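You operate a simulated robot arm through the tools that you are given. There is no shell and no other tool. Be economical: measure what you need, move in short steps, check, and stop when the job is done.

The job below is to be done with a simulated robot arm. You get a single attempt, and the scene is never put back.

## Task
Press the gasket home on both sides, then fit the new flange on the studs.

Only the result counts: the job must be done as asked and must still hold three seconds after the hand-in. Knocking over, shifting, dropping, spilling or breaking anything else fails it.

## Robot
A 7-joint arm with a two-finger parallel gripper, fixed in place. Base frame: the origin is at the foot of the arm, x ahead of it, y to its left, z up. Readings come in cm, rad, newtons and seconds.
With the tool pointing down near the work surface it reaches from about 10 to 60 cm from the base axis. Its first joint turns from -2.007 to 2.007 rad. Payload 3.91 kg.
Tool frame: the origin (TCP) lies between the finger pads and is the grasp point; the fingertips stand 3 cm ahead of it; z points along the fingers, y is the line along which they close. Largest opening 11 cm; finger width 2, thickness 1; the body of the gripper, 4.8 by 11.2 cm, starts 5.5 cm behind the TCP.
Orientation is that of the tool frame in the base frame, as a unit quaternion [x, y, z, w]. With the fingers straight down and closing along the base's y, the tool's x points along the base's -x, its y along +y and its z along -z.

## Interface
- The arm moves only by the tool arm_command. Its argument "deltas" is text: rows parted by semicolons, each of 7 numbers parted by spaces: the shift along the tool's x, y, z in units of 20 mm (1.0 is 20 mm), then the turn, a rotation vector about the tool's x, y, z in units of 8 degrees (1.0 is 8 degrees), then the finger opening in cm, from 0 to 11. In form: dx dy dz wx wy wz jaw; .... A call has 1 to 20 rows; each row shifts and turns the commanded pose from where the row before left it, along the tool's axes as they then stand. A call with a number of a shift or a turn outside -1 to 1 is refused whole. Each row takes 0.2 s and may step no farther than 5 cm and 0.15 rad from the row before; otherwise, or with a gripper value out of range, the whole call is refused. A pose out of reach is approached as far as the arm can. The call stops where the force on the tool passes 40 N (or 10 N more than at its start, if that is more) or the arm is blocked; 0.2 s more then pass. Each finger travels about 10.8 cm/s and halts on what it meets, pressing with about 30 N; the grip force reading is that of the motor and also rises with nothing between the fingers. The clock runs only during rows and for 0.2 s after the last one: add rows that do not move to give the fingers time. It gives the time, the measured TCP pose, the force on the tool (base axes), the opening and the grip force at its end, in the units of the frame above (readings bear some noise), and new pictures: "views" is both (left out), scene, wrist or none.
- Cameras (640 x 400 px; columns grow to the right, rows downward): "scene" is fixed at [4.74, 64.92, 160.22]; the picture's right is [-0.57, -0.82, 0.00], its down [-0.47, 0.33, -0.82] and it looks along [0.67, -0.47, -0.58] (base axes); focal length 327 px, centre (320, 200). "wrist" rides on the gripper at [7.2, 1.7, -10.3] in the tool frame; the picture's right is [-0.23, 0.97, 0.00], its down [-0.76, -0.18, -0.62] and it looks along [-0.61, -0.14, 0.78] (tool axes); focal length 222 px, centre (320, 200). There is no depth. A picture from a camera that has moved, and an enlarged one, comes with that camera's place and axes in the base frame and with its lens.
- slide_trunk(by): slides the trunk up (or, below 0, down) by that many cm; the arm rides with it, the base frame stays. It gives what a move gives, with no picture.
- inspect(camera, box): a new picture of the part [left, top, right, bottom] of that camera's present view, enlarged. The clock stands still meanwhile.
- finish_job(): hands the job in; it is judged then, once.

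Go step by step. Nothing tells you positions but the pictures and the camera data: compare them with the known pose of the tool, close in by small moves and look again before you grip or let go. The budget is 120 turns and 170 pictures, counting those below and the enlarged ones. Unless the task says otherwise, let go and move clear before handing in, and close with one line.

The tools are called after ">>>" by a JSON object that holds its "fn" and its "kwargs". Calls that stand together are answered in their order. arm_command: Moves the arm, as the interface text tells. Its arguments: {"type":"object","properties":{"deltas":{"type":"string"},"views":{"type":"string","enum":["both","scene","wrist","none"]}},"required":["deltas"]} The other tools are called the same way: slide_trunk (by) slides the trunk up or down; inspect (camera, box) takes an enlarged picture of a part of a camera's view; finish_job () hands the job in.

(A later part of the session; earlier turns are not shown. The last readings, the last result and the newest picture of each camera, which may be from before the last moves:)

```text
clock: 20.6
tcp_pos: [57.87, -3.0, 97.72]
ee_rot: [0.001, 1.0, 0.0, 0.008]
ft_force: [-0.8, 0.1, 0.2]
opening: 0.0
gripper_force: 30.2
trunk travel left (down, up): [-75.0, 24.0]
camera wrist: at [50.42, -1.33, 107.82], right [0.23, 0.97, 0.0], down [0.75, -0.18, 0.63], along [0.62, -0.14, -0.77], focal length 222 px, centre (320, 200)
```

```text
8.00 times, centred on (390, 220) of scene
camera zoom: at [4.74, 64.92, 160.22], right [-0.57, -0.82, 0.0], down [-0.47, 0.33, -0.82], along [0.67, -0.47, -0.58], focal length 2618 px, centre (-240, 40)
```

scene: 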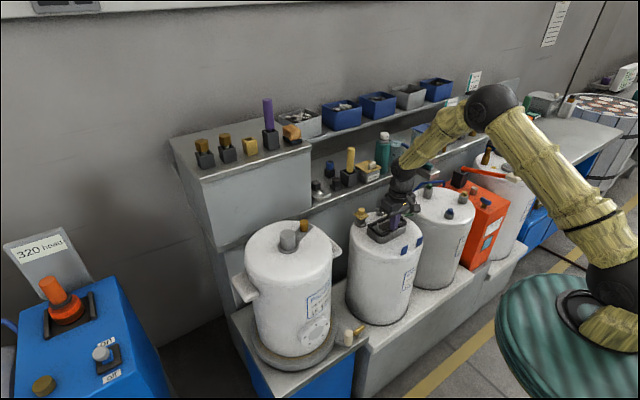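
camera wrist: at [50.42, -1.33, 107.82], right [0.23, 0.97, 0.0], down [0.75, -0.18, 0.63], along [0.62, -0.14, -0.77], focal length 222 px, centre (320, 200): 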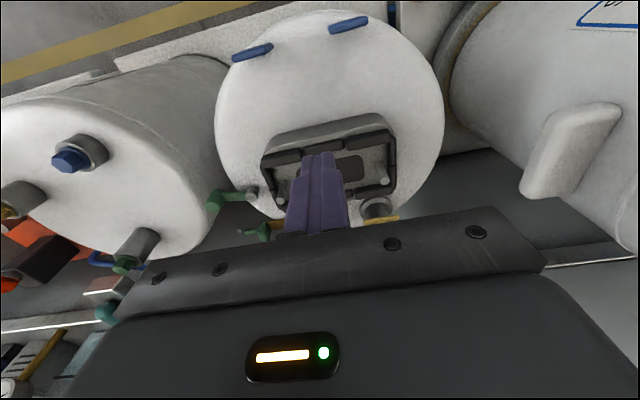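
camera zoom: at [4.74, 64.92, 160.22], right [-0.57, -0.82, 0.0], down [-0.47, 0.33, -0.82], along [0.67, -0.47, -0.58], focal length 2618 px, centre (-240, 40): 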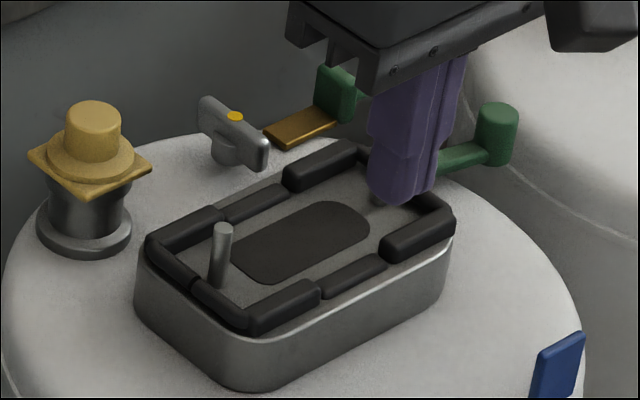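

>>> {"fn": "arm_command", "kwargs": {"deltas": "-0.9 1 0 0 0.11 0 0;0 1 0 0 0 0 0;0 0.1 0 0 0 0 0;0 0 1 0 0 0 0;0 0 1 0 0 0 0;0 0 0.4 0 0 0 0;0 0 0.2 0 0 0 0;0 0 0.2 0 0 0 0;0 0 0.2 0 0 0 0;0 0 0.2 0 0 0 0;0 0 0.2 0 0 0 0;0 0 0.2 0 0 0 0", "views": "none"}}

>>> {"fn": "inspect", "kwargs": {"camera": "wrist", "box": [220, 80, 440, 220]}}

>>> {"fn": "inspect", "kwargs": {"camera": "scene", "box": [350, 195, 430, 245]}}

```text
clock: 22.7
tcp_pos: [59.71, 1.3, 92.19]
ee_rot: [0.0, 1.0, 0.0, 0.005]
ft_force: [-11.1, 0.5, 25.2]
opening: 0.04
gripper_force: 30.4
trunk travel left (down, up): [-75.0, 24.0]
stopped in row 10: the force on the tool passed its limit (the readings are from after the stop); the commanded pose is now the measured one
```

```text
2.86 times, centred on (330, 150) of wrist
camera zoom: at [52.3, 2.86, 102.4], right [0.23, 0.97, 0.0], down [0.76, -0.18, 0.63], along [0.61, -0.14, -0.78], focal length 635 px, centre (291, 343)
```

zoom: 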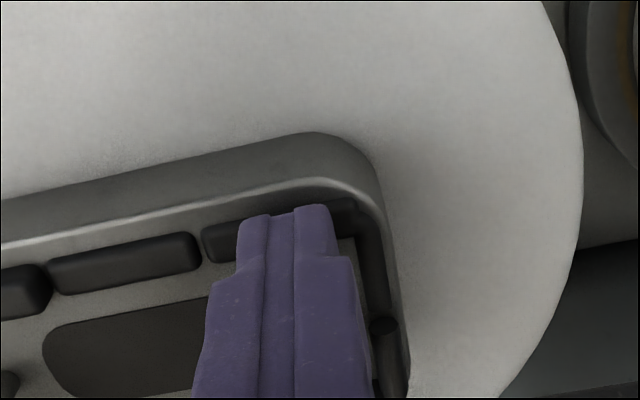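

```text
8.00 times, centred on (390, 220) of scene
camera zoom: at [4.74, 64.92, 160.22], right [-0.57, -0.82, 0.0], down [-0.47, 0.33, -0.82], along [0.67, -0.47, -0.58], focal length 2618 px, centre (-240, 40)
```

zoom: 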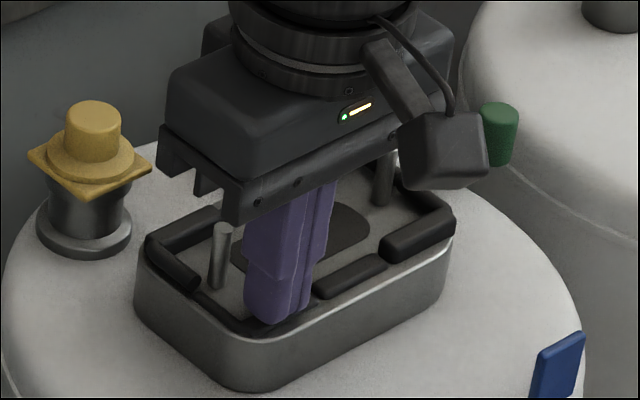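

The corner segment went down too, together with the adjoining short-side piece, so every corner needs pressing. Next (59.7,-7.2).

>>> {"fn": "arm_command", "kwargs": {"deltas": "0 0 -1 0 0.07 0 0;0 0 -1 0 0 0 0;0 -1 0 0 0 0 0;0 -1 0 0 0 0 0;0 -1 0 0 0 0 0;0 -1 0 0 0 0 0;0 -0.2 0 0 0 0 0;0 0 1 0 0 0 0;0 0 0.6 0 0 0 0;0 0 0.2 0 0 0 0;0 0 0.2 0 0 0 0;0 0 0.2 0 0 0 0;0 0 0.2 0 0 0 0;0 0 0.2 0 0 0 0", "views": "none"}}

>>> {"fn": "arm_command", "kwargs": {"deltas": "0 0 -1 0 0.07 0 0;0 0 -1 0 0 0 0;0 0 -0.5 0 0 0 0;-1 0 0 0 0 0 0;-1 0 0 0 0 0 0;-1 0 0 0 0 0 0;0 0 1 0 0 0 0;0 0 1 0 0 0 0;0 0 0.2 0 0 0 0;0 0 0.2 0 0 0 0;0 0 0.2 0 0 0 0;0 0 0.2 0 0 0 0;0 0 0.2 0 0 0 0;0 0 0.2 0 0 0 0", "views": "none"}}

>>> {"fn": "inspect", "kwargs": {"camera": "scene", "box": [350, 195, 430, 245]}}

```text
clock: 25.4
tcp_pos: [59.87, -7.19, 92.24]
ee_rot: [0.0, 1.0, -0.001, 0.003]
ft_force: [-11.4, 1.1, 24.2]
opening: 0.01
gripper_force: 30.2
trunk travel left (down, up): [-75.0, 24.0]
stopped in row 13: the force on the tool passed its limit (the readings are from after the stop); the commanded pose is now the measured one
```

```text
clock: 27.9
tcp_pos: [66.15, -7.27, 92.21]
ee_rot: [0.0, 1.0, -0.002, 0.002]
ft_force: [-13.7, 1.2, 22.1]
opening: 0.0
gripper_force: 29.9
trunk travel left (down, up): [-75.0, 24.0]
stopped in row 12: the force on the tool passed its limit (the readings are from after the stop); the commanded pose is now the measured one
```

```text
8.00 times, centred on (390, 220) of scene
camera zoom: at [4.74, 64.92, 160.22], right [-0.57, -0.82, 0.0], down [-0.47, 0.33, -0.82], along [0.67, -0.47, -0.58], focal length 2618 px, centre (-240, 40)
```

zoom: 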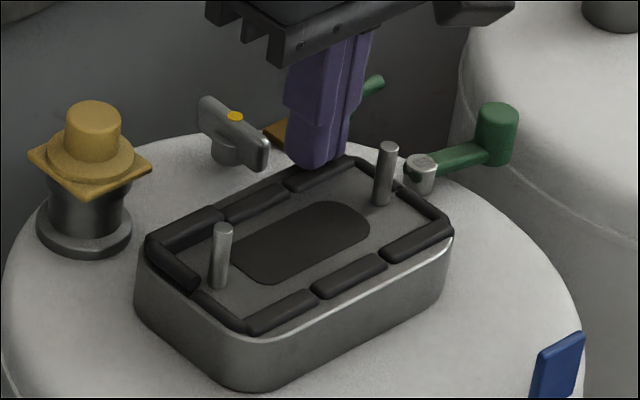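

I'll back off and zoom to check whether the near-middle segment has risen again.

>>> {"fn": "arm_command", "kwargs": {"deltas": "0 0 -1 0 0 0 0;0 0 -1 0 0 0 0;0 0 -1 0 0 0 0;0 0 -1 0 0 0 0;0 1 -1 0 0 0 0;0 1 0 0 0 0 0", "views": "none"}}

>>> {"fn": "inspect", "kwargs": {"camera": "scene", "box": [364, 205, 412, 245]}}

>>> {"fn": "inspect", "kwargs": {"camera": "wrist", "box": [240, 30, 440, 160]}}

```text
clock: 29.3
tcp_pos: [66.41, -3.31, 101.77]
ee_rot: [0.0, 1.0, -0.002, 0.002]
ft_force: [0.7, 0.1, 0.5]
opening: 0.03
gripper_force: 30.0
trunk travel left (down, up): [-75.0, 24.0]
```

```text
10.00 times, centred on (388, 225) of scene
camera zoom: at [4.74, 64.92, 160.22], right [-0.57, -0.82, 0.0], down [-0.47, 0.33, -0.82], along [0.67, -0.47, -0.58], focal length 3272 px, centre (-360, -50)
```

zoom: 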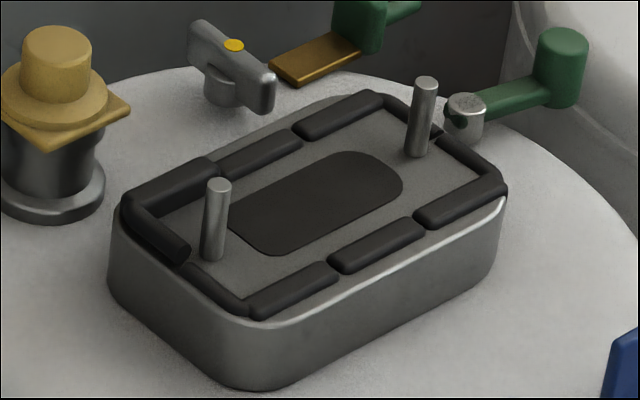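

```text
3.08 times, centred on (340, 95) of wrist
camera zoom: at [59.0, -1.59, 112.07], right [0.23, 0.97, 0.0], down [0.76, -0.18, 0.63], along [0.61, -0.14, -0.78], focal length 684 px, centre (258, 523)
```

zoom: 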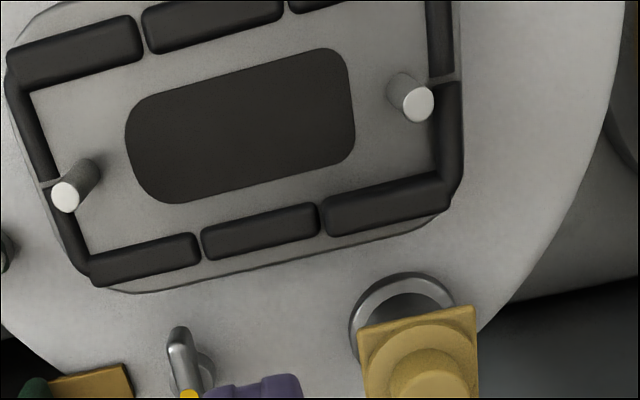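

Rear-left corner remains raised; pressing it at (65.9,1.2). Stud at (63,1.9) is clear by about 2 cm.

>>> {"fn": "arm_command", "kwargs": {"deltas": "0.2 1 0 0 0 0 0;0 1 0 0 0 0 0;0 0.25 0 0 0 0 0;0 0 1 0 0 0 0;0 0 1 0 0 0 0;0 0 1 0 0 0 0;0 0 1 0 0 0 0;0 0 0.3 0 0 0 0;0 0 0.2 0 0 0 0;0 0 0.2 0 0 0 0;0 0 0.2 0 0 0 0;0 0 0.2 0 0 0 0;0 0 0.2 0 0 0 0", "views": "none"}}

>>> {"fn": "arm_command", "kwargs": {"deltas": "0 0 -1 0 0 0 0;0 0 -1 0 0 0 0;0 0 -1 0 0 0 0;0 0 -1 0 0 0 0;0 -1 -1 0 0 0 0;0 -1 0 0 0 0 0", "views": "none"}}

>>> {"fn": "inspect", "kwargs": {"camera": "scene", "box": [364, 205, 412, 245]}}

>>> {"fn": "inspect", "kwargs": {"camera": "wrist", "box": [240, 10, 440, 140]}}

```text
clock: 32.1
tcp_pos: [66.05, 1.2, 92.18]
ee_rot: [0.0, 1.0, -0.001, 0.007]
ft_force: [-13.7, 0.2, 23.6]
opening: 0.0
gripper_force: 30.1
trunk travel left (down, up): [-75.0, 24.0]
stopped in row 13: the force on the tool passed its limit (the readings are from after the stop); the commanded pose is now the measured one
```

```text
clock: 33.5
tcp_pos: [66.16, -2.72, 101.93]
ee_rot: [0.0, 1.0, -0.001, 0.007]
ft_force: [0.4, -0.7, 1.2]
opening: 0.0
gripper_force: 30.5
trunk travel left (down, up): [-75.0, 24.0]
```

```text
10.00 times, centred on (388, 225) of scene
camera zoom: at [4.74, 64.92, 160.22], right [-0.57, -0.82, 0.0], down [-0.47, 0.33, -0.82], along [0.67, -0.47, -0.58], focal length 3272 px, centre (-360, -50)
```

zoom: 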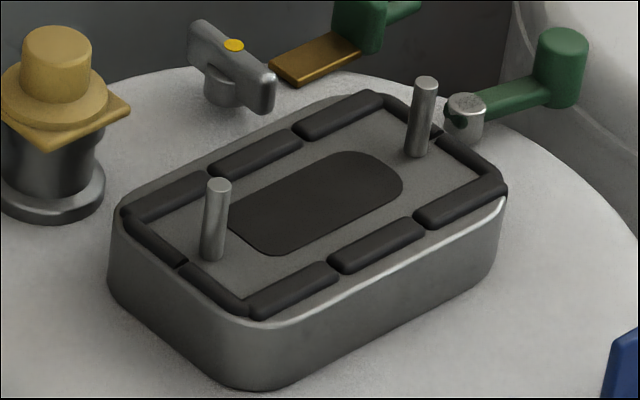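

```text
3.08 times, centred on (340, 75) of wrist
camera zoom: at [58.73, -1.15, 112.01], right [0.23, 0.97, 0.0], down [0.75, -0.18, 0.63], along [0.62, -0.14, -0.77], focal length 684 px, centre (258, 585)
```

zoom: 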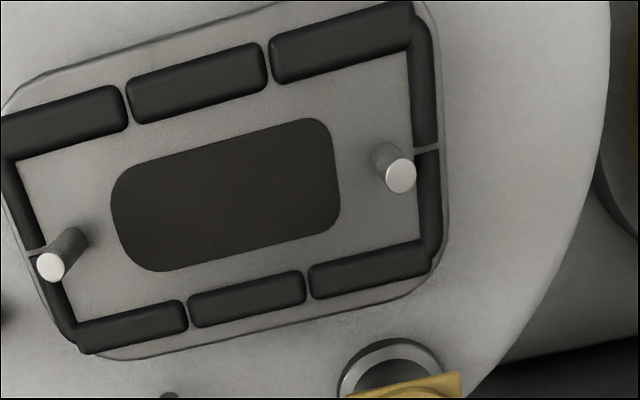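

All segments now look level. To verify the far middle is really home, I'll touch it gently and read the height at contact.

>>> {"fn": "arm_command", "kwargs": {"deltas": "0.05 -0.1 1 0 0.1 0 0;0 0 1 0 0 0 0;0 0 1 0 0 0 0;0 0 1 0 0 0 0;0 0 0.6 0 0 0 0;0 0 0 0 0 0 0", "views": "none"}}

>>> {"fn": "arm_command", "kwargs": {"deltas": "0 0 0.1 0 0 0 0;0 0 0 0 0 0 0", "views": "none"}}

>>> {"fn": "arm_command", "kwargs": {"deltas": "0 0 0.1 0 0 0 0;0 0 0 0 0 0 0", "views": "none"}}

```text
clock: 34.9
tcp_pos: [66.09, -2.99, 92.6]
ee_rot: [0.0, 1.0, -0.001, 0.0]
ft_force: [-0.2, 0.0, -0.2]
opening: 0.0
gripper_force: 29.7
trunk travel left (down, up): [-75.0, 24.0]
```

```text
clock: 35.5
tcp_pos: [66.05, -2.87, 92.35]
ee_rot: [0.0, 1.0, -0.001, -0.001]
ft_force: [-0.2, 0.2, 0.7]
opening: 0.0
gripper_force: 30.3
trunk travel left (down, up): [-75.0, 24.0]
```

```text
clock: 36.1
tcp_pos: [66.1, -2.88, 92.28]
ee_rot: [0.0, 1.0, -0.002, 0.001]
ft_force: [-0.2, -0.4, 3.2]
opening: 0.0
gripper_force: 29.9
trunk travel left (down, up): [-75.0, 24.0]
```

The far middle is home (contact at 92.3, same as the hard stop), so the gasket is seated. Now I retreat upward and go look at the flange from above while testing reach.

>>> {"fn": "arm_command", "kwargs": {"deltas": "0 0 -1 0 0 0 0;0 0 -1 0 0 0 0;0 0 -1 0 0 0 0;0 0 -1 0 0 0 0;0 0 -1 0 0 0 0;0 0 -1 0 0 0 0;0 0 -1 0 0 0 0;0 0 -1 0 0 0 0;0 0 -1 0 0 0 5;0 0 -1 0 0 0 11;0 0 -1 0 0 0 11;0 0 -1 0 0 0 11;0 1 -1 0 0 0 11;-1 1 0 0 0 0 11;-1 1 0 0 0 0 11;-1 1 0 0 0 0 11;-1 1 0 0 0 0 11;-1 0 0 0 0 0 11;-1 0 0 0 0 0 11;0 0 0 0 0 0 11", "views": "both"}}

>>> {"fn": "inspect", "kwargs": {"camera": "wrist", "box": [240, 60, 400, 200]}}

>>> {"fn": "inspect", "kwargs": {"camera": "scene", "box": [364, 205, 412, 245]}}

```text
clock: 40.3
tcp_pos: [73.09, 5.62, 116.65]
ee_rot: [0.0, 1.0, -0.002, -0.001]
ft_force: [0.3, -0.2, 0.0]
opening: 11.0
gripper_force: 0.1
out of reach, approached as far as the arm can: row 17, 18, 19
trunk travel left (down, up): [-75.0, 24.0]
camera wrist: at [65.76, 7.35, 126.96], right [0.23, 0.97, 0.0], down [0.76, -0.18, 0.62], along [0.61, -0.14, -0.78], focal length 222 px, centre (320, 200)
```

scene: 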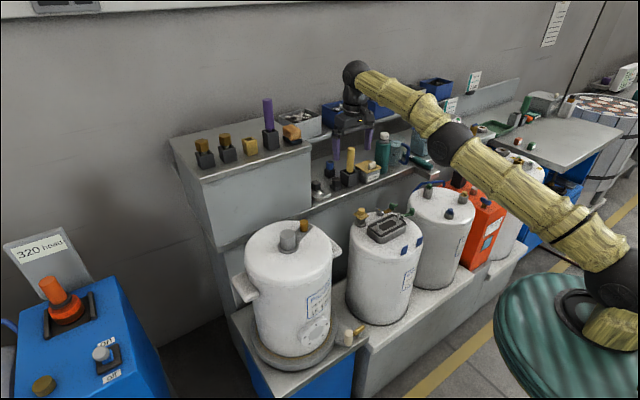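
wrist: 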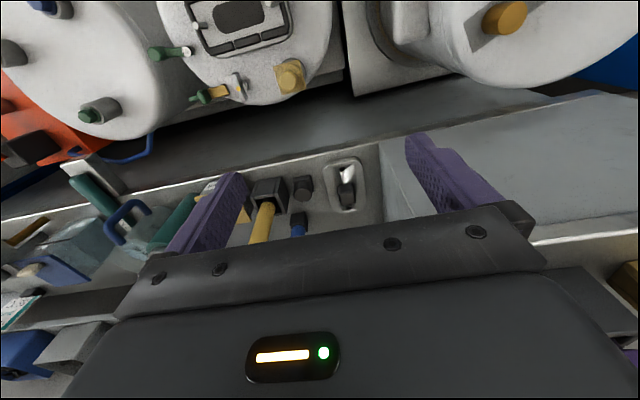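

```text
2.86 times, centred on (320, 130) of wrist
camera zoom: at [65.76, 7.35, 126.96], right [0.23, 0.97, 0.0], down [0.76, -0.18, 0.62], along [0.61, -0.14, -0.78], focal length 635 px, centre (320, 400)
```

zoom: 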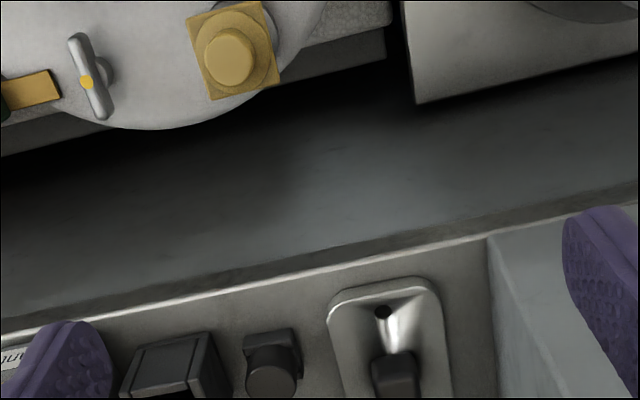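

```text
10.00 times, centred on (388, 225) of scene
camera zoom: at [4.74, 64.92, 160.22], right [-0.57, -0.82, 0.0], down [-0.47, 0.33, -0.82], along [0.67, -0.47, -0.58], focal length 3272 px, centre (-360, -50)
```

zoom: 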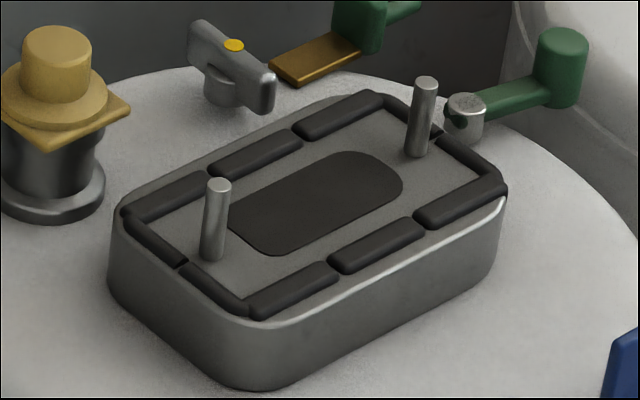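

The gasket is evenly seated. The flange knob is at about (92, 6.5, 93), beyond straight-down reach at this trunk height, so I'll raise the trunk and tilt the tool forward.

>>> {"fn": "arm_command", "kwargs": {"deltas": "1 0 0 0 0 0 11;1 0 0 0 0 0 11;1 0 0 0 0 0 11;0 0 0 0 0 0 11", "views": "none"}}

>>> {"fn": "slide_trunk", "kwargs": {"by": 16}}

```text
clock: 41.3
tcp_pos: [66.98, 5.79, 116.66]
ee_rot: [0.0, 1.0, 0.0, -0.002]
ft_force: [-0.1, -0.5, -0.1]
opening: 11.0
gripper_force: 0.0
trunk travel left (down, up): [-75.0, 24.0]
```

```text
clock: 43.1
tcp_pos: [67.19, 5.73, 132.56]
ee_rot: [0.0, 1.0, -0.001, -0.001]
ft_force: [-0.3, -0.9, -0.4]
opening: 11.01
gripper_force: 0.1
trunk travel left (down, up): [-91.0, 8.0]
```

>>> {"fn": "arm_command", "kwargs": {"deltas": "0 0.35 1 0 0 0 8;0 0 1 0 0 0 5;0 0 1 0 0 0 5;0 0 1 0 0 0 5;0 0 1 0 0 0 5;0 0 1 0 0 0 5;0 0 1 0 0 0 5;0 0 1 0 0 0 5;0 0 1 0 0 0 5;0 0 0 0 -1 0 5;0 0 0 0 -1 0 5;0 0 0 0 -1 0 5;0 0 0 0 -1 0 5;0 0 0 0 -0.5 0 5;0 0 0 0 0 0 5", "views": "both"}}

>>> {"fn": "inspect", "kwargs": {"camera": "wrist", "box": [240, 60, 400, 160]}}

```text
clock: 46.3
tcp_pos: [67.04, 6.36, 114.73]
ee_rot: [0.001, 0.951, -0.001, 0.309]
ft_force: [0.4, -0.5, 0.4]
opening: 5.01
gripper_force: 0.1
trunk travel left (down, up): [-91.0, 8.0]
camera wrist: at [55.02, 7.97, 118.74], right [0.18, 0.97, 0.13], down [0.25, -0.18, 0.95], along [0.95, -0.14, -0.28], focal length 222 px, centre (320, 200)
```

scene: 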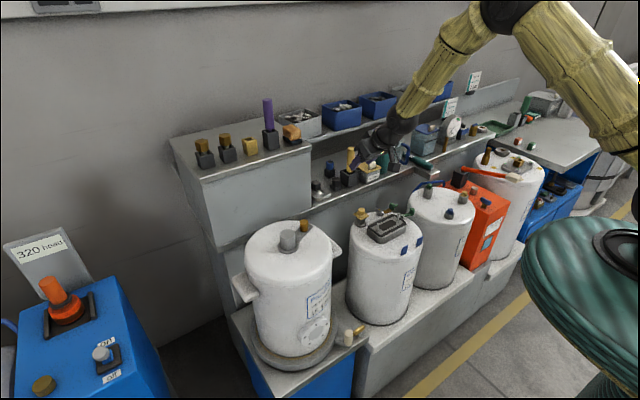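
wrist: 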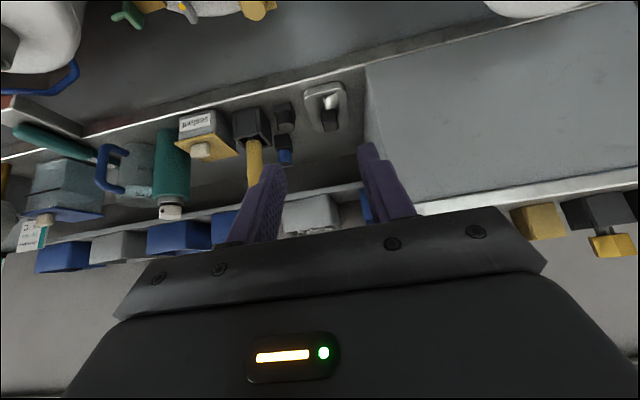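

```text
4.00 times, centred on (320, 110) of wrist
camera zoom: at [55.02, 7.97, 118.74], right [0.18, 0.97, 0.13], down [0.25, -0.18, 0.95], along [0.95, -0.14, -0.28], focal length 888 px, centre (320, 560)
```

zoom: 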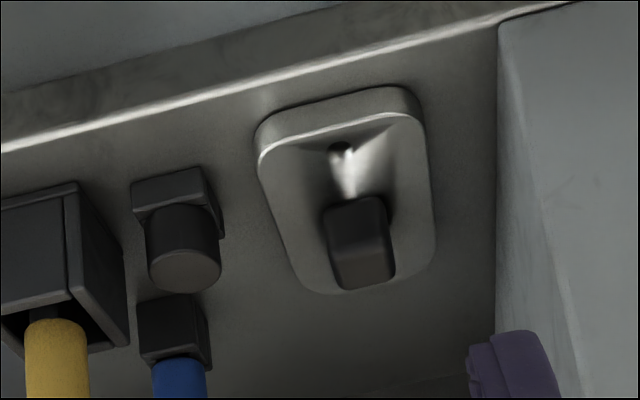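

Tool tilted 36°. I approach along a diagonal to about (85, 6.4, 101) for a close view of the knob.

>>> {"fn": "arm_command", "kwargs": {"deltas": "-0.295 0 0.985 0 0 0 5;-0.295 0 0.985 0 0 0 5;-0.295 0 0.985 0 0 0 5;-0.295 0 0.985 0 0 0 5;-0.295 0 0.985 0 0 0 5;-0.295 0 0.985 0 0 0 5;-0.295 0 0.985 0 0 0 5;-0.295 0 0.985 0 0 0 5;-0.295 0 0.985 0 0 0 5;-0.295 0 0.985 0 0 0 5;-0.295 0 0.985 0 0 0 5;0 0 0 0 0 0 5", "views": "both"}}

>>> {"fn": "inspect", "kwargs": {"camera": "wrist", "box": [220, 80, 420, 220]}}

>>> {"fn": "inspect", "kwargs": {"camera": "scene", "box": [290, 145, 386, 205]}}

```text
clock: 48.9
tcp_pos: [84.89, 6.32, 101.01]
ee_rot: [0.0, 0.951, -0.002, 0.308]
ft_force: [0.5, 0.4, 0.0]
opening: 5.04
gripper_force: 0.0
trunk travel left (down, up): [-91.0, 8.0]
camera wrist: at [72.97, 7.94, 104.99], right [0.18, 0.97, 0.13], down [0.25, -0.18, 0.95], along [0.95, -0.14, -0.28], focal length 222 px, centre (320, 200)
```

scene: 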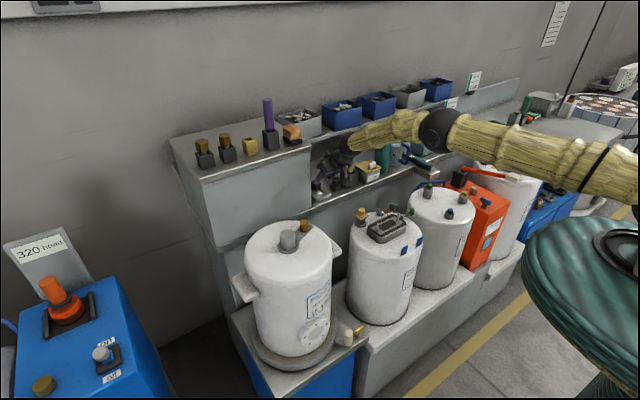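
wrist: 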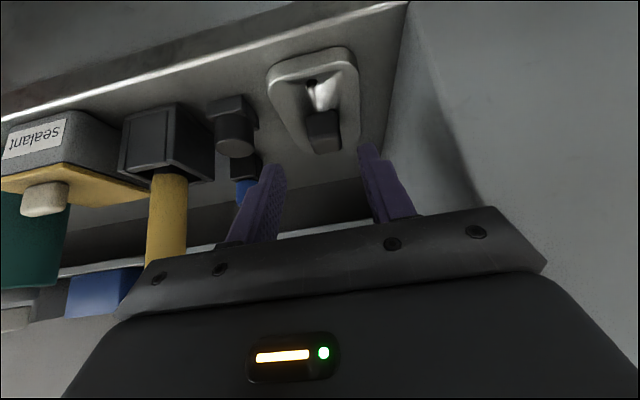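

```text
2.86 times, centred on (320, 150) of wrist
camera zoom: at [72.97, 7.94, 104.99], right [0.18, 0.97, 0.13], down [0.25, -0.18, 0.95], along [0.95, -0.14, -0.28], focal length 635 px, centre (320, 343)
```

zoom: 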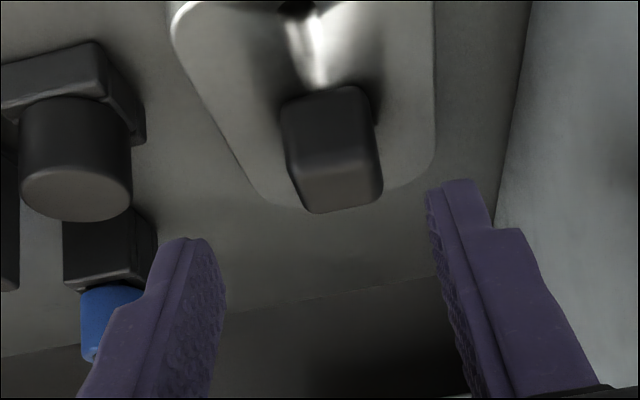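

```text
6.67 times, centred on (338, 175) of scene
camera zoom: at [4.74, 64.92, 160.22], right [-0.57, -0.82, 0.0], down [-0.47, 0.33, -0.82], along [0.67, -0.47, -0.58], focal length 2182 px, centre (200, 367)
```

zoom: 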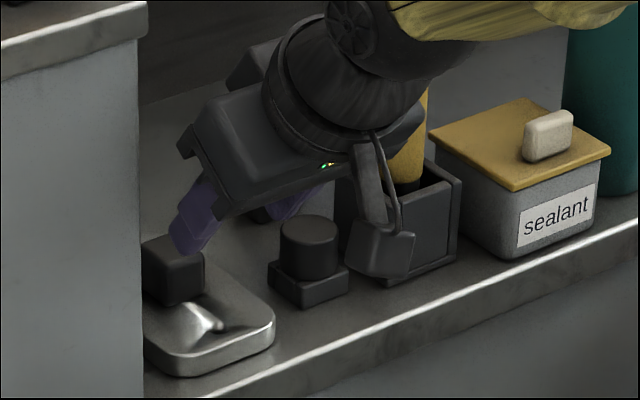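

The knob spans x≈91.3–94, y≈5–8, z≈91–93.7, and the fingers straddle it well. Advancing along the tool axis, stopping short to check.

>>> {"fn": "arm_command", "kwargs": {"deltas": "-0.76 0.05 0 0 0 0 5;0 0 0.914 0 0 0 5;0 0 0.914 0 0 0 5;0 0 0.914 0 0 0 5;0 0 0.914 0 0 0 5;0 0 0 0 0 0 5", "views": "wrist"}}

>>> {"fn": "inspect", "kwargs": {"camera": "wrist", "box": [220, 80, 420, 220]}}

>>> {"fn": "inspect", "kwargs": {"camera": "scene", "box": [290, 145, 386, 205]}}

```text
clock: 50.3
tcp_pos: [86.19, 6.29, 99.3]
ee_rot: [-0.001, 0.952, -0.001, 0.307]
ft_force: [0.0, 0.4, 0.1]
opening: 5.04
gripper_force: 0.0
out of reach, approached as far as the arm can: row 2, 3, 4, 5
trunk travel left (down, up): [-91.0, 8.0]
camera wrist: at [74.13, 8.0, 103.41], right [0.18, 0.97, 0.13], down [0.25, -0.18, 0.95], along [0.95, -0.14, -0.28], focal length 222 px, centre (320, 200)
```

wrist: 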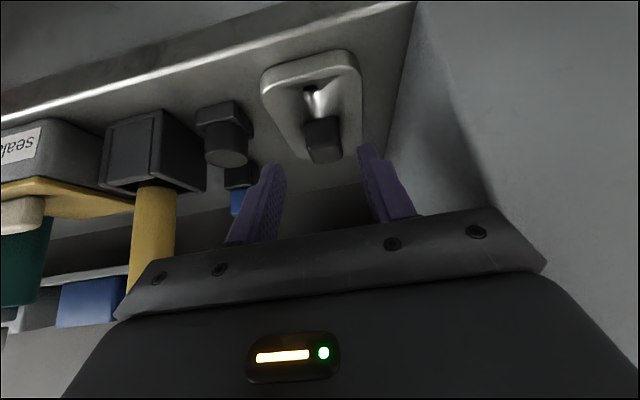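

```text
2.86 times, centred on (320, 150) of wrist
camera zoom: at [74.13, 8.0, 103.41], right [0.18, 0.97, 0.13], down [0.25, -0.18, 0.95], along [0.95, -0.14, -0.28], focal length 635 px, centre (320, 343)
```

zoom: 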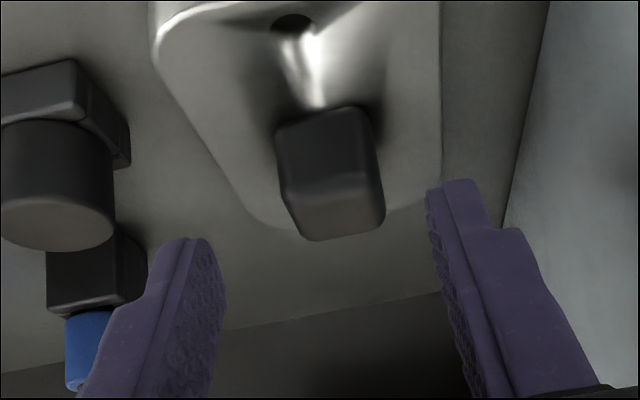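

```text
6.67 times, centred on (338, 175) of scene
camera zoom: at [4.74, 64.92, 160.22], right [-0.57, -0.82, 0.0], down [-0.47, 0.33, -0.82], along [0.67, -0.47, -0.58], focal length 2182 px, centre (200, 367)
```

zoom: 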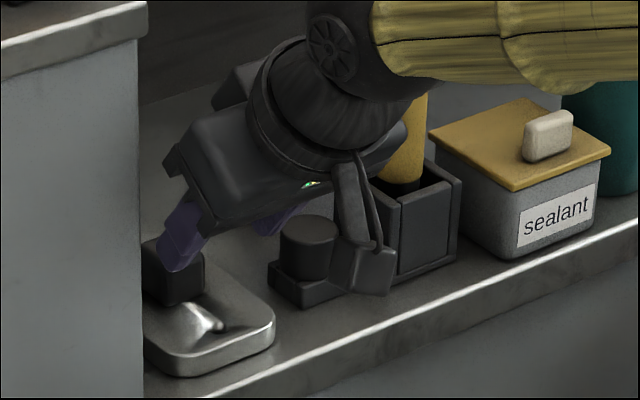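

At this trunk height the arm tops out at x≈86. I'll back off, lower the trunk so the shoulder matches wrist height, and use a steeper tilt.

>>> {"fn": "arm_command", "kwargs": {"deltas": "0 0 -1 0 0 0 5;0 0 -1 0 0 0 5;0 0 -1 0 0 0 5;0 0 -1 0 0 0 5;0 0 -1 0 0 0 5;0 0 -1 0 0 0 5;-0.588 0 -0.809 0 0 0 5;-0.588 0 -0.809 0 0 0 5;-0.588 0 -0.809 0 0 0 5;-0.588 0 -0.809 0 0 0 5;-0.588 0 -0.809 0 0 0 5;-0.588 0 -0.809 0 0 0 5;-0.588 0 -0.809 0 0 0 5;-0.588 0 -0.809 0 0 0 5;0 0 0 0 0 0 5", "views": "none"}}

```text
clock: 53.5
tcp_pos: [79.3, 6.46, 125.16]
ee_rot: [0.0, 0.951, -0.001, 0.308]
ft_force: [0.1, 0.3, -0.5]
opening: 5.0
gripper_force: 0.0
trunk travel left (down, up): [-91.0, 8.0]
```

>>> {"fn": "slide_trunk", "kwargs": {"by": -20}}

>>> {"fn": "arm_command", "kwargs": {"deltas": "0 0 0 0 -1 0 5;0 0 0 0 -1 0 5;0 0 0 0 0 0 5", "views": "both"}}

```text
clock: 55.7
tcp_pos: [79.2, 6.47, 105.2]
ee_rot: [-0.001, 0.951, -0.001, 0.308]
ft_force: [-0.4, 0.4, 0.2]
opening: 5.03
gripper_force: 0.1
trunk travel left (down, up): [-71.0, 28.0]
```

```text
clock: 56.5
tcp_pos: [79.21, 6.48, 105.19]
ee_rot: [-0.001, 0.899, -0.001, 0.439]
ft_force: [-1.8, 0.0, 0.1]
opening: 5.01
gripper_force: 0.1
trunk travel left (down, up): [-71.0, 28.0]
camera wrist: at [66.55, 8.03, 105.71], right [0.14, 0.97, 0.18], down [-0.02, -0.17, 0.98], along [0.99, -0.14, 0.0], focal length 222 px, centre (320, 200)
```

scene: 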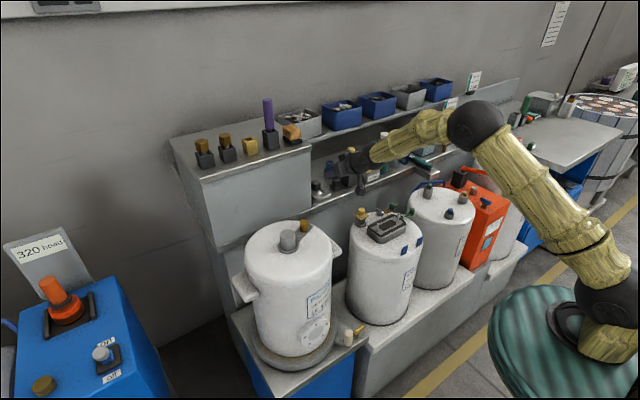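
wrist: 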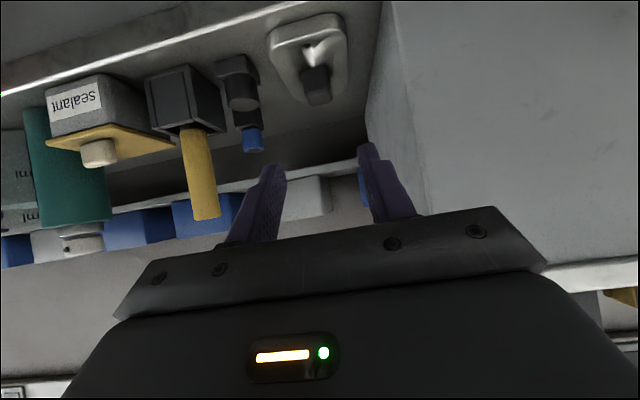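

>>> {"fn": "arm_command", "kwargs": {"deltas": "0.845 0 0 0 0 0 5;0 0 0.985 0 0 0 5;0 0 0.985 0 0 0 5;0 0 0.985 0 0 0 5;0 0 0.985 0 0 0 5;0 0 0.985 0 0 0 5;0 0 0 0 0 0 5", "views": "wrist"}}

>>> {"fn": "inspect", "kwargs": {"camera": "wrist", "box": [220, 60, 420, 200]}}

>>> {"fn": "inspect", "kwargs": {"camera": "scene", "box": [290, 145, 386, 205]}}

```text
clock: 58.1
tcp_pos: [85.93, 6.48, 97.7]
ee_rot: [-0.001, 0.899, -0.001, 0.438]
ft_force: [0.4, 0.4, -0.2]
opening: 5.02
gripper_force: 0.1
trunk travel left (down, up): [-71.0, 28.0]
camera wrist: at [73.25, 8.07, 98.34], right [0.14, 0.97, 0.18], down [-0.02, -0.18, 0.98], along [0.99, -0.14, 0.0], focal length 222 px, centre (320, 200)
```

wrist: 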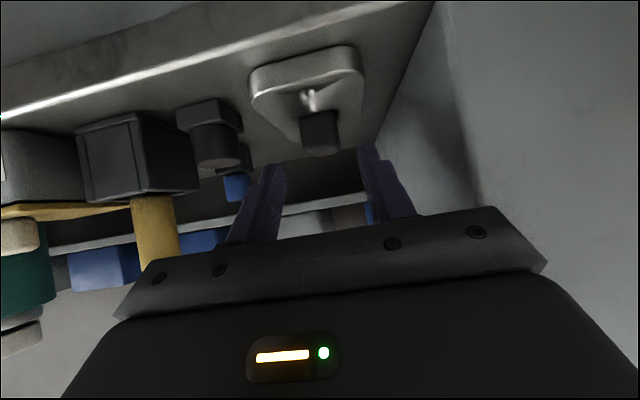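

```text
2.86 times, centred on (320, 130) of wrist
camera zoom: at [73.25, 8.07, 98.34], right [0.14, 0.97, 0.18], down [-0.02, -0.18, 0.98], along [0.99, -0.14, 0.0], focal length 635 px, centre (320, 400)
```

zoom: 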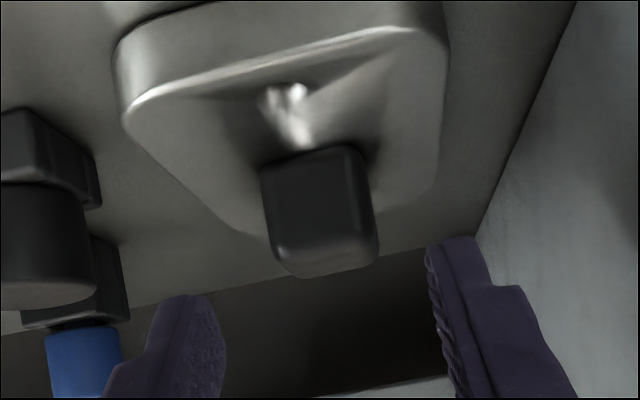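

```text
6.67 times, centred on (338, 175) of scene
camera zoom: at [4.74, 64.92, 160.22], right [-0.57, -0.82, 0.0], down [-0.47, 0.33, -0.82], along [0.67, -0.47, -0.58], focal length 2182 px, centre (200, 367)
```

zoom: 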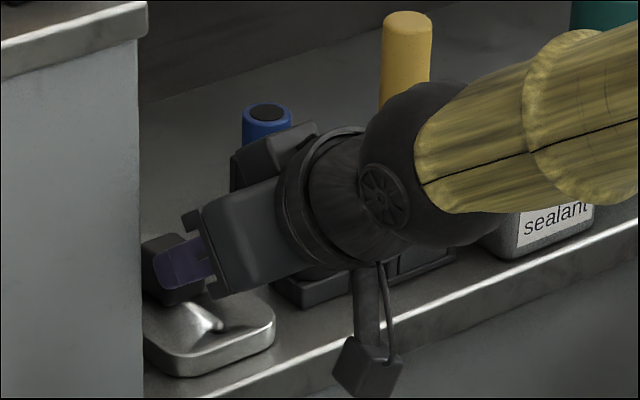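

>>> {"fn": "arm_command", "kwargs": {"deltas": "0 0 0.985 0 0 0 5;0 0 0.985 0 0 0 5;0 0 0.985 0 0 0 5;0 0 0 0 0 0 5", "views": "wrist"}}

>>> {"fn": "inspect", "kwargs": {"camera": "wrist", "box": [220, 60, 420, 200]}}

>>> {"fn": "inspect", "kwargs": {"camera": "scene", "box": [290, 145, 386, 205]}}

```text
clock: 59.1
tcp_pos: [90.47, 6.39, 94.33]
ee_rot: [-0.001, 0.898, 0.0, 0.439]
ft_force: [2.2, -0.3, 5.7]
opening: 5.04
gripper_force: 0.1
trunk travel left (down, up): [-71.0, 28.0]
camera wrist: at [77.9, 8.08, 94.79], right [0.14, 0.97, 0.18], down [-0.02, -0.18, 0.98], along [0.99, -0.14, 0.0], focal length 222 px, centre (320, 200)
```

wrist: 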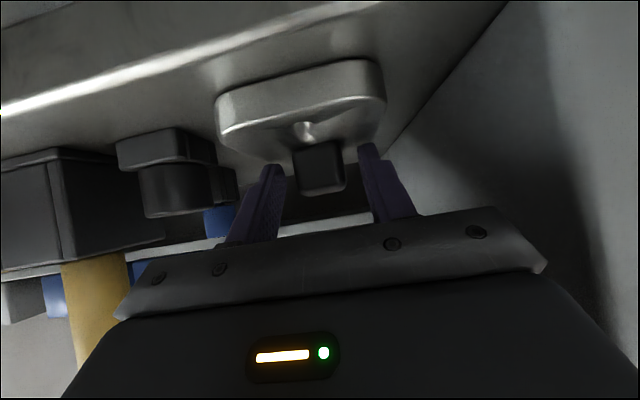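

```text
2.86 times, centred on (320, 130) of wrist
camera zoom: at [77.9, 8.08, 94.79], right [0.14, 0.97, 0.18], down [-0.02, -0.18, 0.98], along [0.99, -0.14, 0.0], focal length 635 px, centre (320, 400)
```

zoom: 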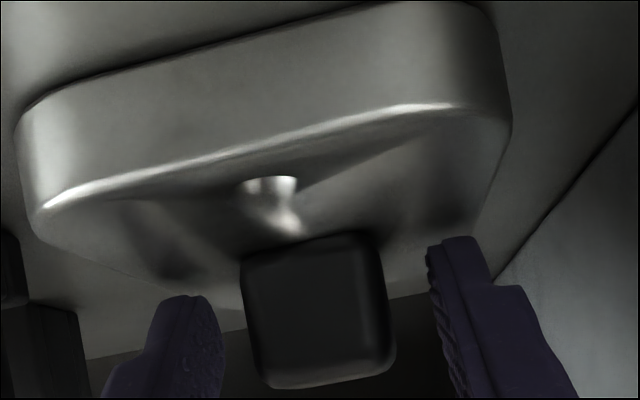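

```text
6.67 times, centred on (338, 175) of scene
camera zoom: at [4.74, 64.92, 160.22], right [-0.57, -0.82, 0.0], down [-0.47, 0.33, -0.82], along [0.67, -0.47, -0.58], focal length 2182 px, centre (200, 367)
```

zoom: 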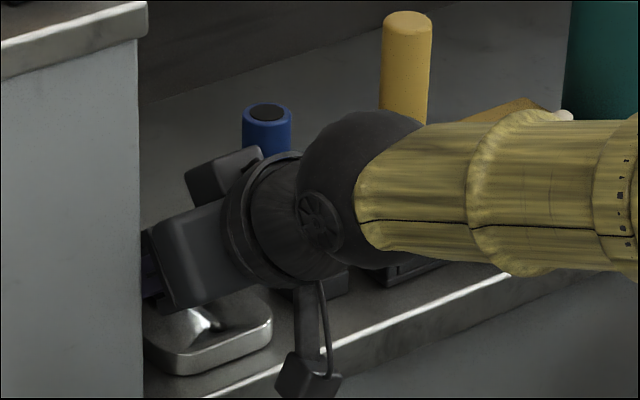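

Fingers straddle the knob with a light touch on the plate. Nudging slightly up and deeper, then closing.

>>> {"fn": "arm_command", "kwargs": {"deltas": "-0.345 0 0.238 0 0 0 5;0 0 0 0 0 0 5;0 0 0 0 0 0 2;0 0 0 0 0 0 1;0 0 0 0 0 0 1;0 0 0 0 0 0 1", "views": "wrist"}}

>>> {"fn": "inspect", "kwargs": {"camera": "wrist", "box": [220, 60, 420, 200]}}

```text
clock: 60.5
tcp_pos: [91.29, 6.48, 94.1]
ee_rot: [0.0, 0.899, -0.001, 0.438]
ft_force: [0.4, 0.0, 0.2]
opening: 3.0
gripper_force: 29.9
trunk travel left (down, up): [-71.0, 28.0]
camera wrist: at [78.67, 8.07, 94.86], right [0.14, 0.97, 0.18], down [-0.02, -0.17, 0.98], along [0.99, -0.14, -0.01], focal length 222 px, centre (320, 200)
```

wrist: 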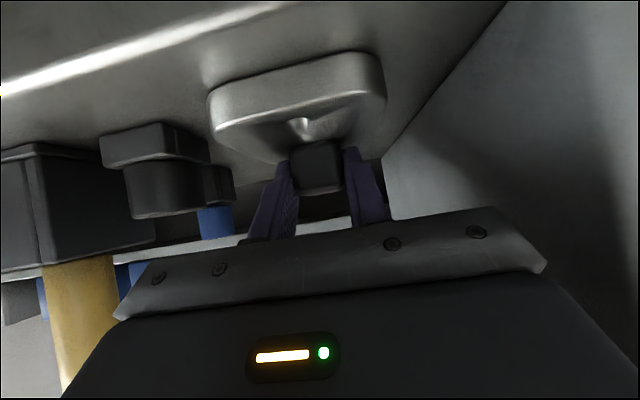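

```text
2.86 times, centred on (320, 130) of wrist
camera zoom: at [78.67, 8.07, 94.86], right [0.14, 0.97, 0.18], down [-0.02, -0.17, 0.98], along [0.99, -0.14, -0.01], focal length 635 px, centre (320, 400)
```

zoom: 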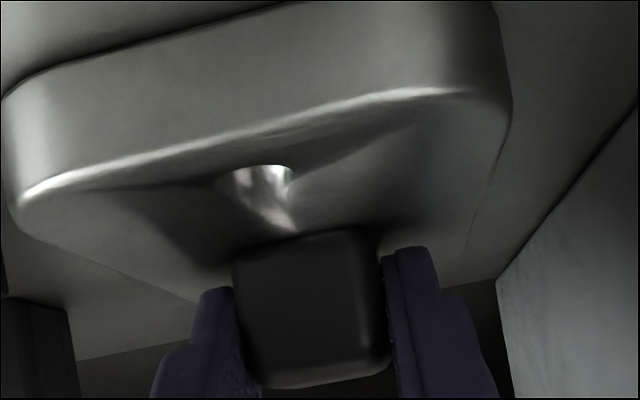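

Gripped at 3.0 cm. Lifting gently.

>>> {"fn": "arm_command", "kwargs": {"deltas": "-0.4 0 -0.31 0 0 0 1;-0.4 0 -0.31 0 0 0 1;-0.4 0 -0.31 0 0 0 1;-0.4 0 -0.31 0 0 0 1;0 0 0 0 0 0 1", "views": "both"}}

>>> {"fn": "inspect", "kwargs": {"camera": "wrist", "box": [200, 20, 440, 200]}}

>>> {"fn": "inspect", "kwargs": {"camera": "scene", "box": [290, 145, 386, 205]}}

```text
clock: 61.7
tcp_pos: [91.46, 6.37, 98.32]
ee_rot: [0.0, 0.899, -0.002, 0.437]
ft_force: [0.6, 1.1, -2.3]
opening: 2.97
gripper_force: 30.3
trunk travel left (down, up): [-71.0, 28.0]
camera wrist: at [78.7, 8.01, 98.89], right [0.14, 0.97, 0.18], down [-0.02, -0.17, 0.98], along [0.99, -0.14, -0.01], focal length 222 px, centre (320, 200)
```

scene: 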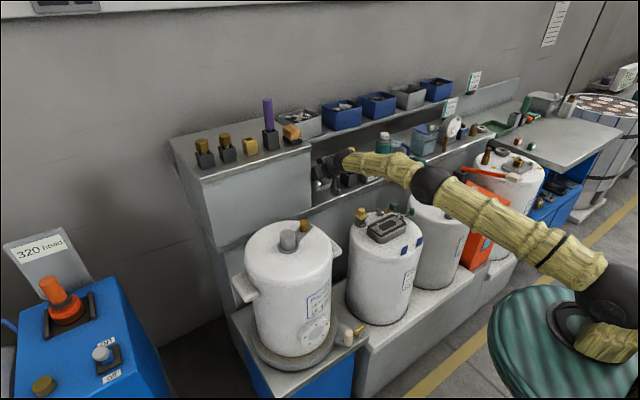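
wrist: 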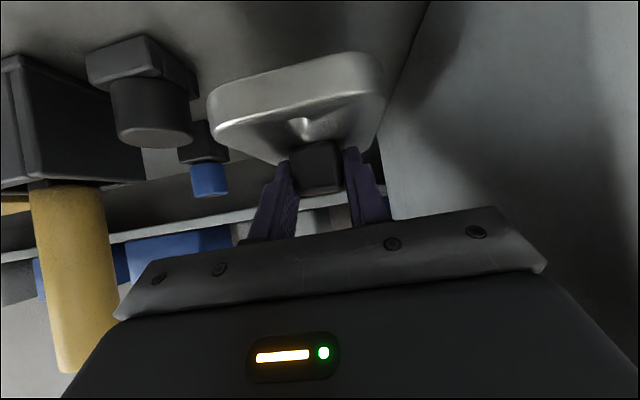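

```text
2.22 times, centred on (320, 110) of wrist
camera zoom: at [78.7, 8.01, 98.89], right [0.14, 0.97, 0.18], down [-0.02, -0.17, 0.98], along [0.99, -0.14, -0.01], focal length 494 px, centre (320, 400)
```

zoom: 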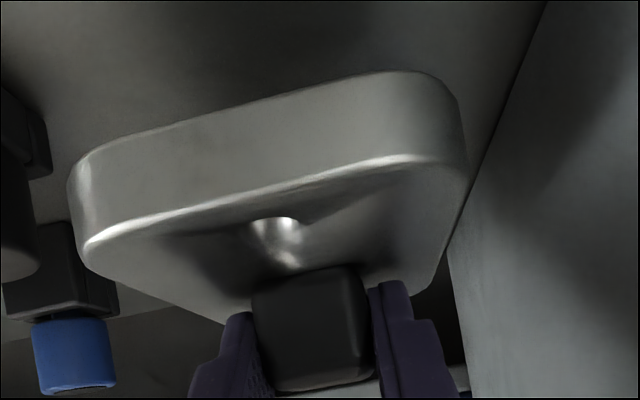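

```text
6.67 times, centred on (338, 175) of scene
camera zoom: at [4.74, 64.92, 160.22], right [-0.57, -0.82, 0.0], down [-0.47, 0.33, -0.82], along [0.67, -0.47, -0.58], focal length 2182 px, centre (200, 367)
```

zoom: 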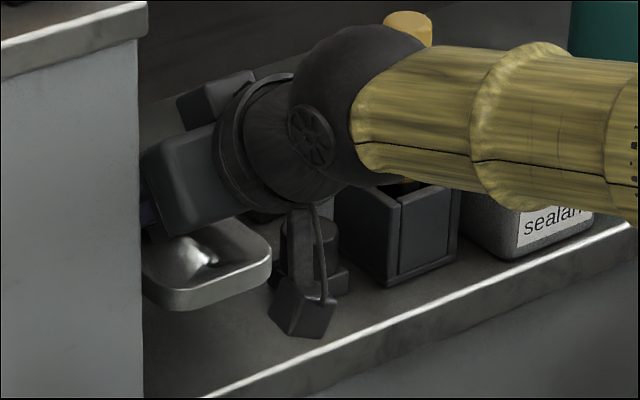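

The flange is lifted and held. Retreating from the shelf, then rising above the tanks.

>>> {"fn": "arm_command", "kwargs": {"deltas": "0.616 0 -0.788 0 0 0 1;0.616 0 -0.788 0 0 0 1;0.616 0 -0.788 0 0 0 1;0.616 0 -0.788 0 0 0 1;-0.172 0 -1 0 0 0 1;-0.172 0 -1 0 0 0 1;-0.172 0 -1 0 0 0 1;-0.172 0 -1 0 0 0 1;-0.172 0 -1 0 0 0 1;-0.172 0 -1 0 0 0 1;0.616 0 -0.788 0 0 0 1;0.616 0 -0.788 0 0 0 1;0.616 0 -0.788 0 0 0 1;0.616 0 -0.788 0 0 0 1;0 0 0 0 0 0 1", "views": "both"}}

```text
clock: 64.9
tcp_pos: [67.24, 6.43, 107.35]
ee_rot: [-0.001, 0.899, -0.001, 0.437]
ft_force: [-0.3, 0.0, -2.2]
opening: 2.95
gripper_force: 30.0
trunk travel left (down, up): [-71.0, 28.0]
camera wrist: at [54.58, 8.08, 107.98], right [0.14, 0.97, 0.18], down [-0.02, -0.18, 0.98], along [0.99, -0.14, 0.0], focal length 222 px, centre (320, 200)
```

scene: 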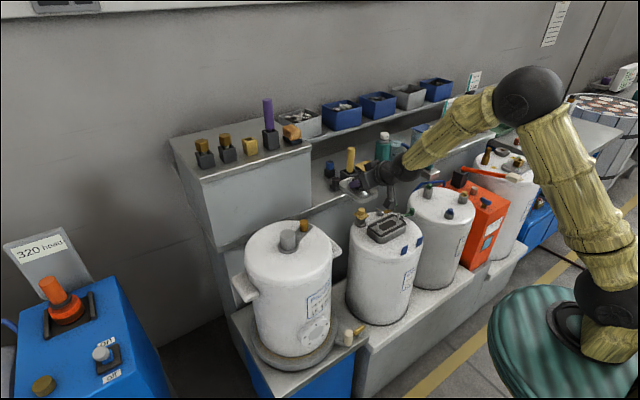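
wrist: 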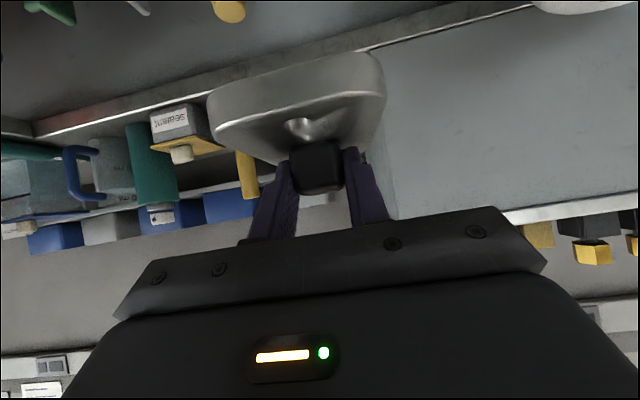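

Now yawing 90° about the vertical so the flange's long axis lines up with the studs.

>>> {"fn": "arm_command", "kwargs": {"deltas": "0 0 0 0.788 0 0.616 1;0 0 0 0.788 0 0.616 1;0 0 0 0.788 0 0.616 1;0 0 0 0.788 0 0.616 1;0 0 0 0.788 0 0.616 1;0 0 0 0.788 0 0.616 1;0 0 0 0.788 0 0.616 1;0 0 0 0.788 0 0.616 1;0 0 0 0.788 0 0.616 1;0 0 0 0.788 0 0.616 1;0 0 0 0.788 0 0.616 1;0 0 0 0.197 0 0.154 1;0 0 0 0 0 0 1", "views": "both"}}

>>> {"fn": "inspect", "kwargs": {"camera": "scene", "box": [320, 150, 448, 240]}}

```text
clock: 67.7
tcp_pos: [67.25, 6.44, 107.32]
ee_rot: [0.636, 0.635, -0.311, 0.31]
ft_force: [0.0, 0.1, -2.7]
opening: 2.96
gripper_force: 30.4
trunk travel left (down, up): [-71.0, 28.0]
camera wrist: at [68.86, 18.96, 107.93], right [0.97, -0.14, 0.18], down [-0.18, 0.02, 0.98], along [-0.14, -0.99, 0.0], focal length 222 px, centre (320, 200)
```

scene: 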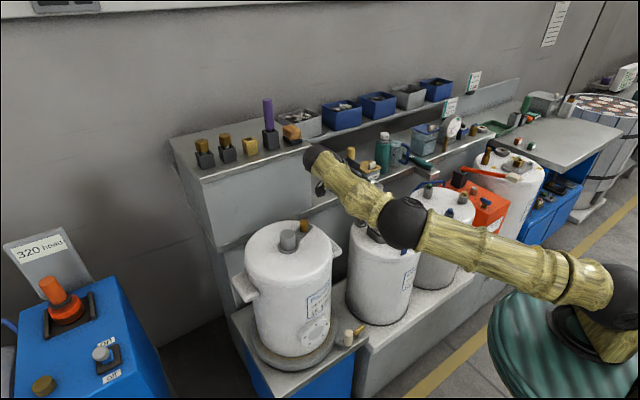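
wrist: 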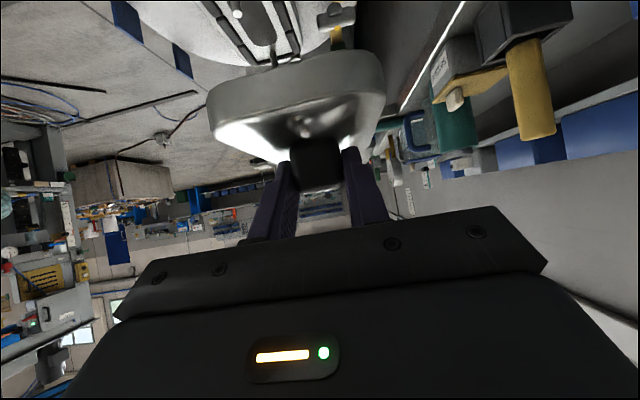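

```text
4.44 times, centred on (384, 195) of scene
camera zoom: at [4.74, 64.92, 160.22], right [-0.57, -0.82, 0.0], down [-0.47, 0.33, -0.82], along [0.67, -0.47, -0.58], focal length 1454 px, centre (36, 222)
```

zoom: 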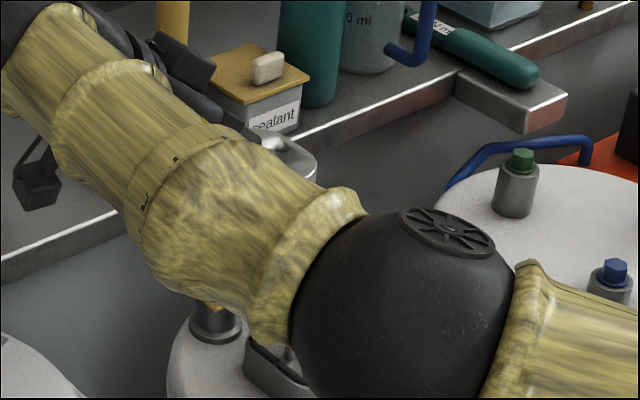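

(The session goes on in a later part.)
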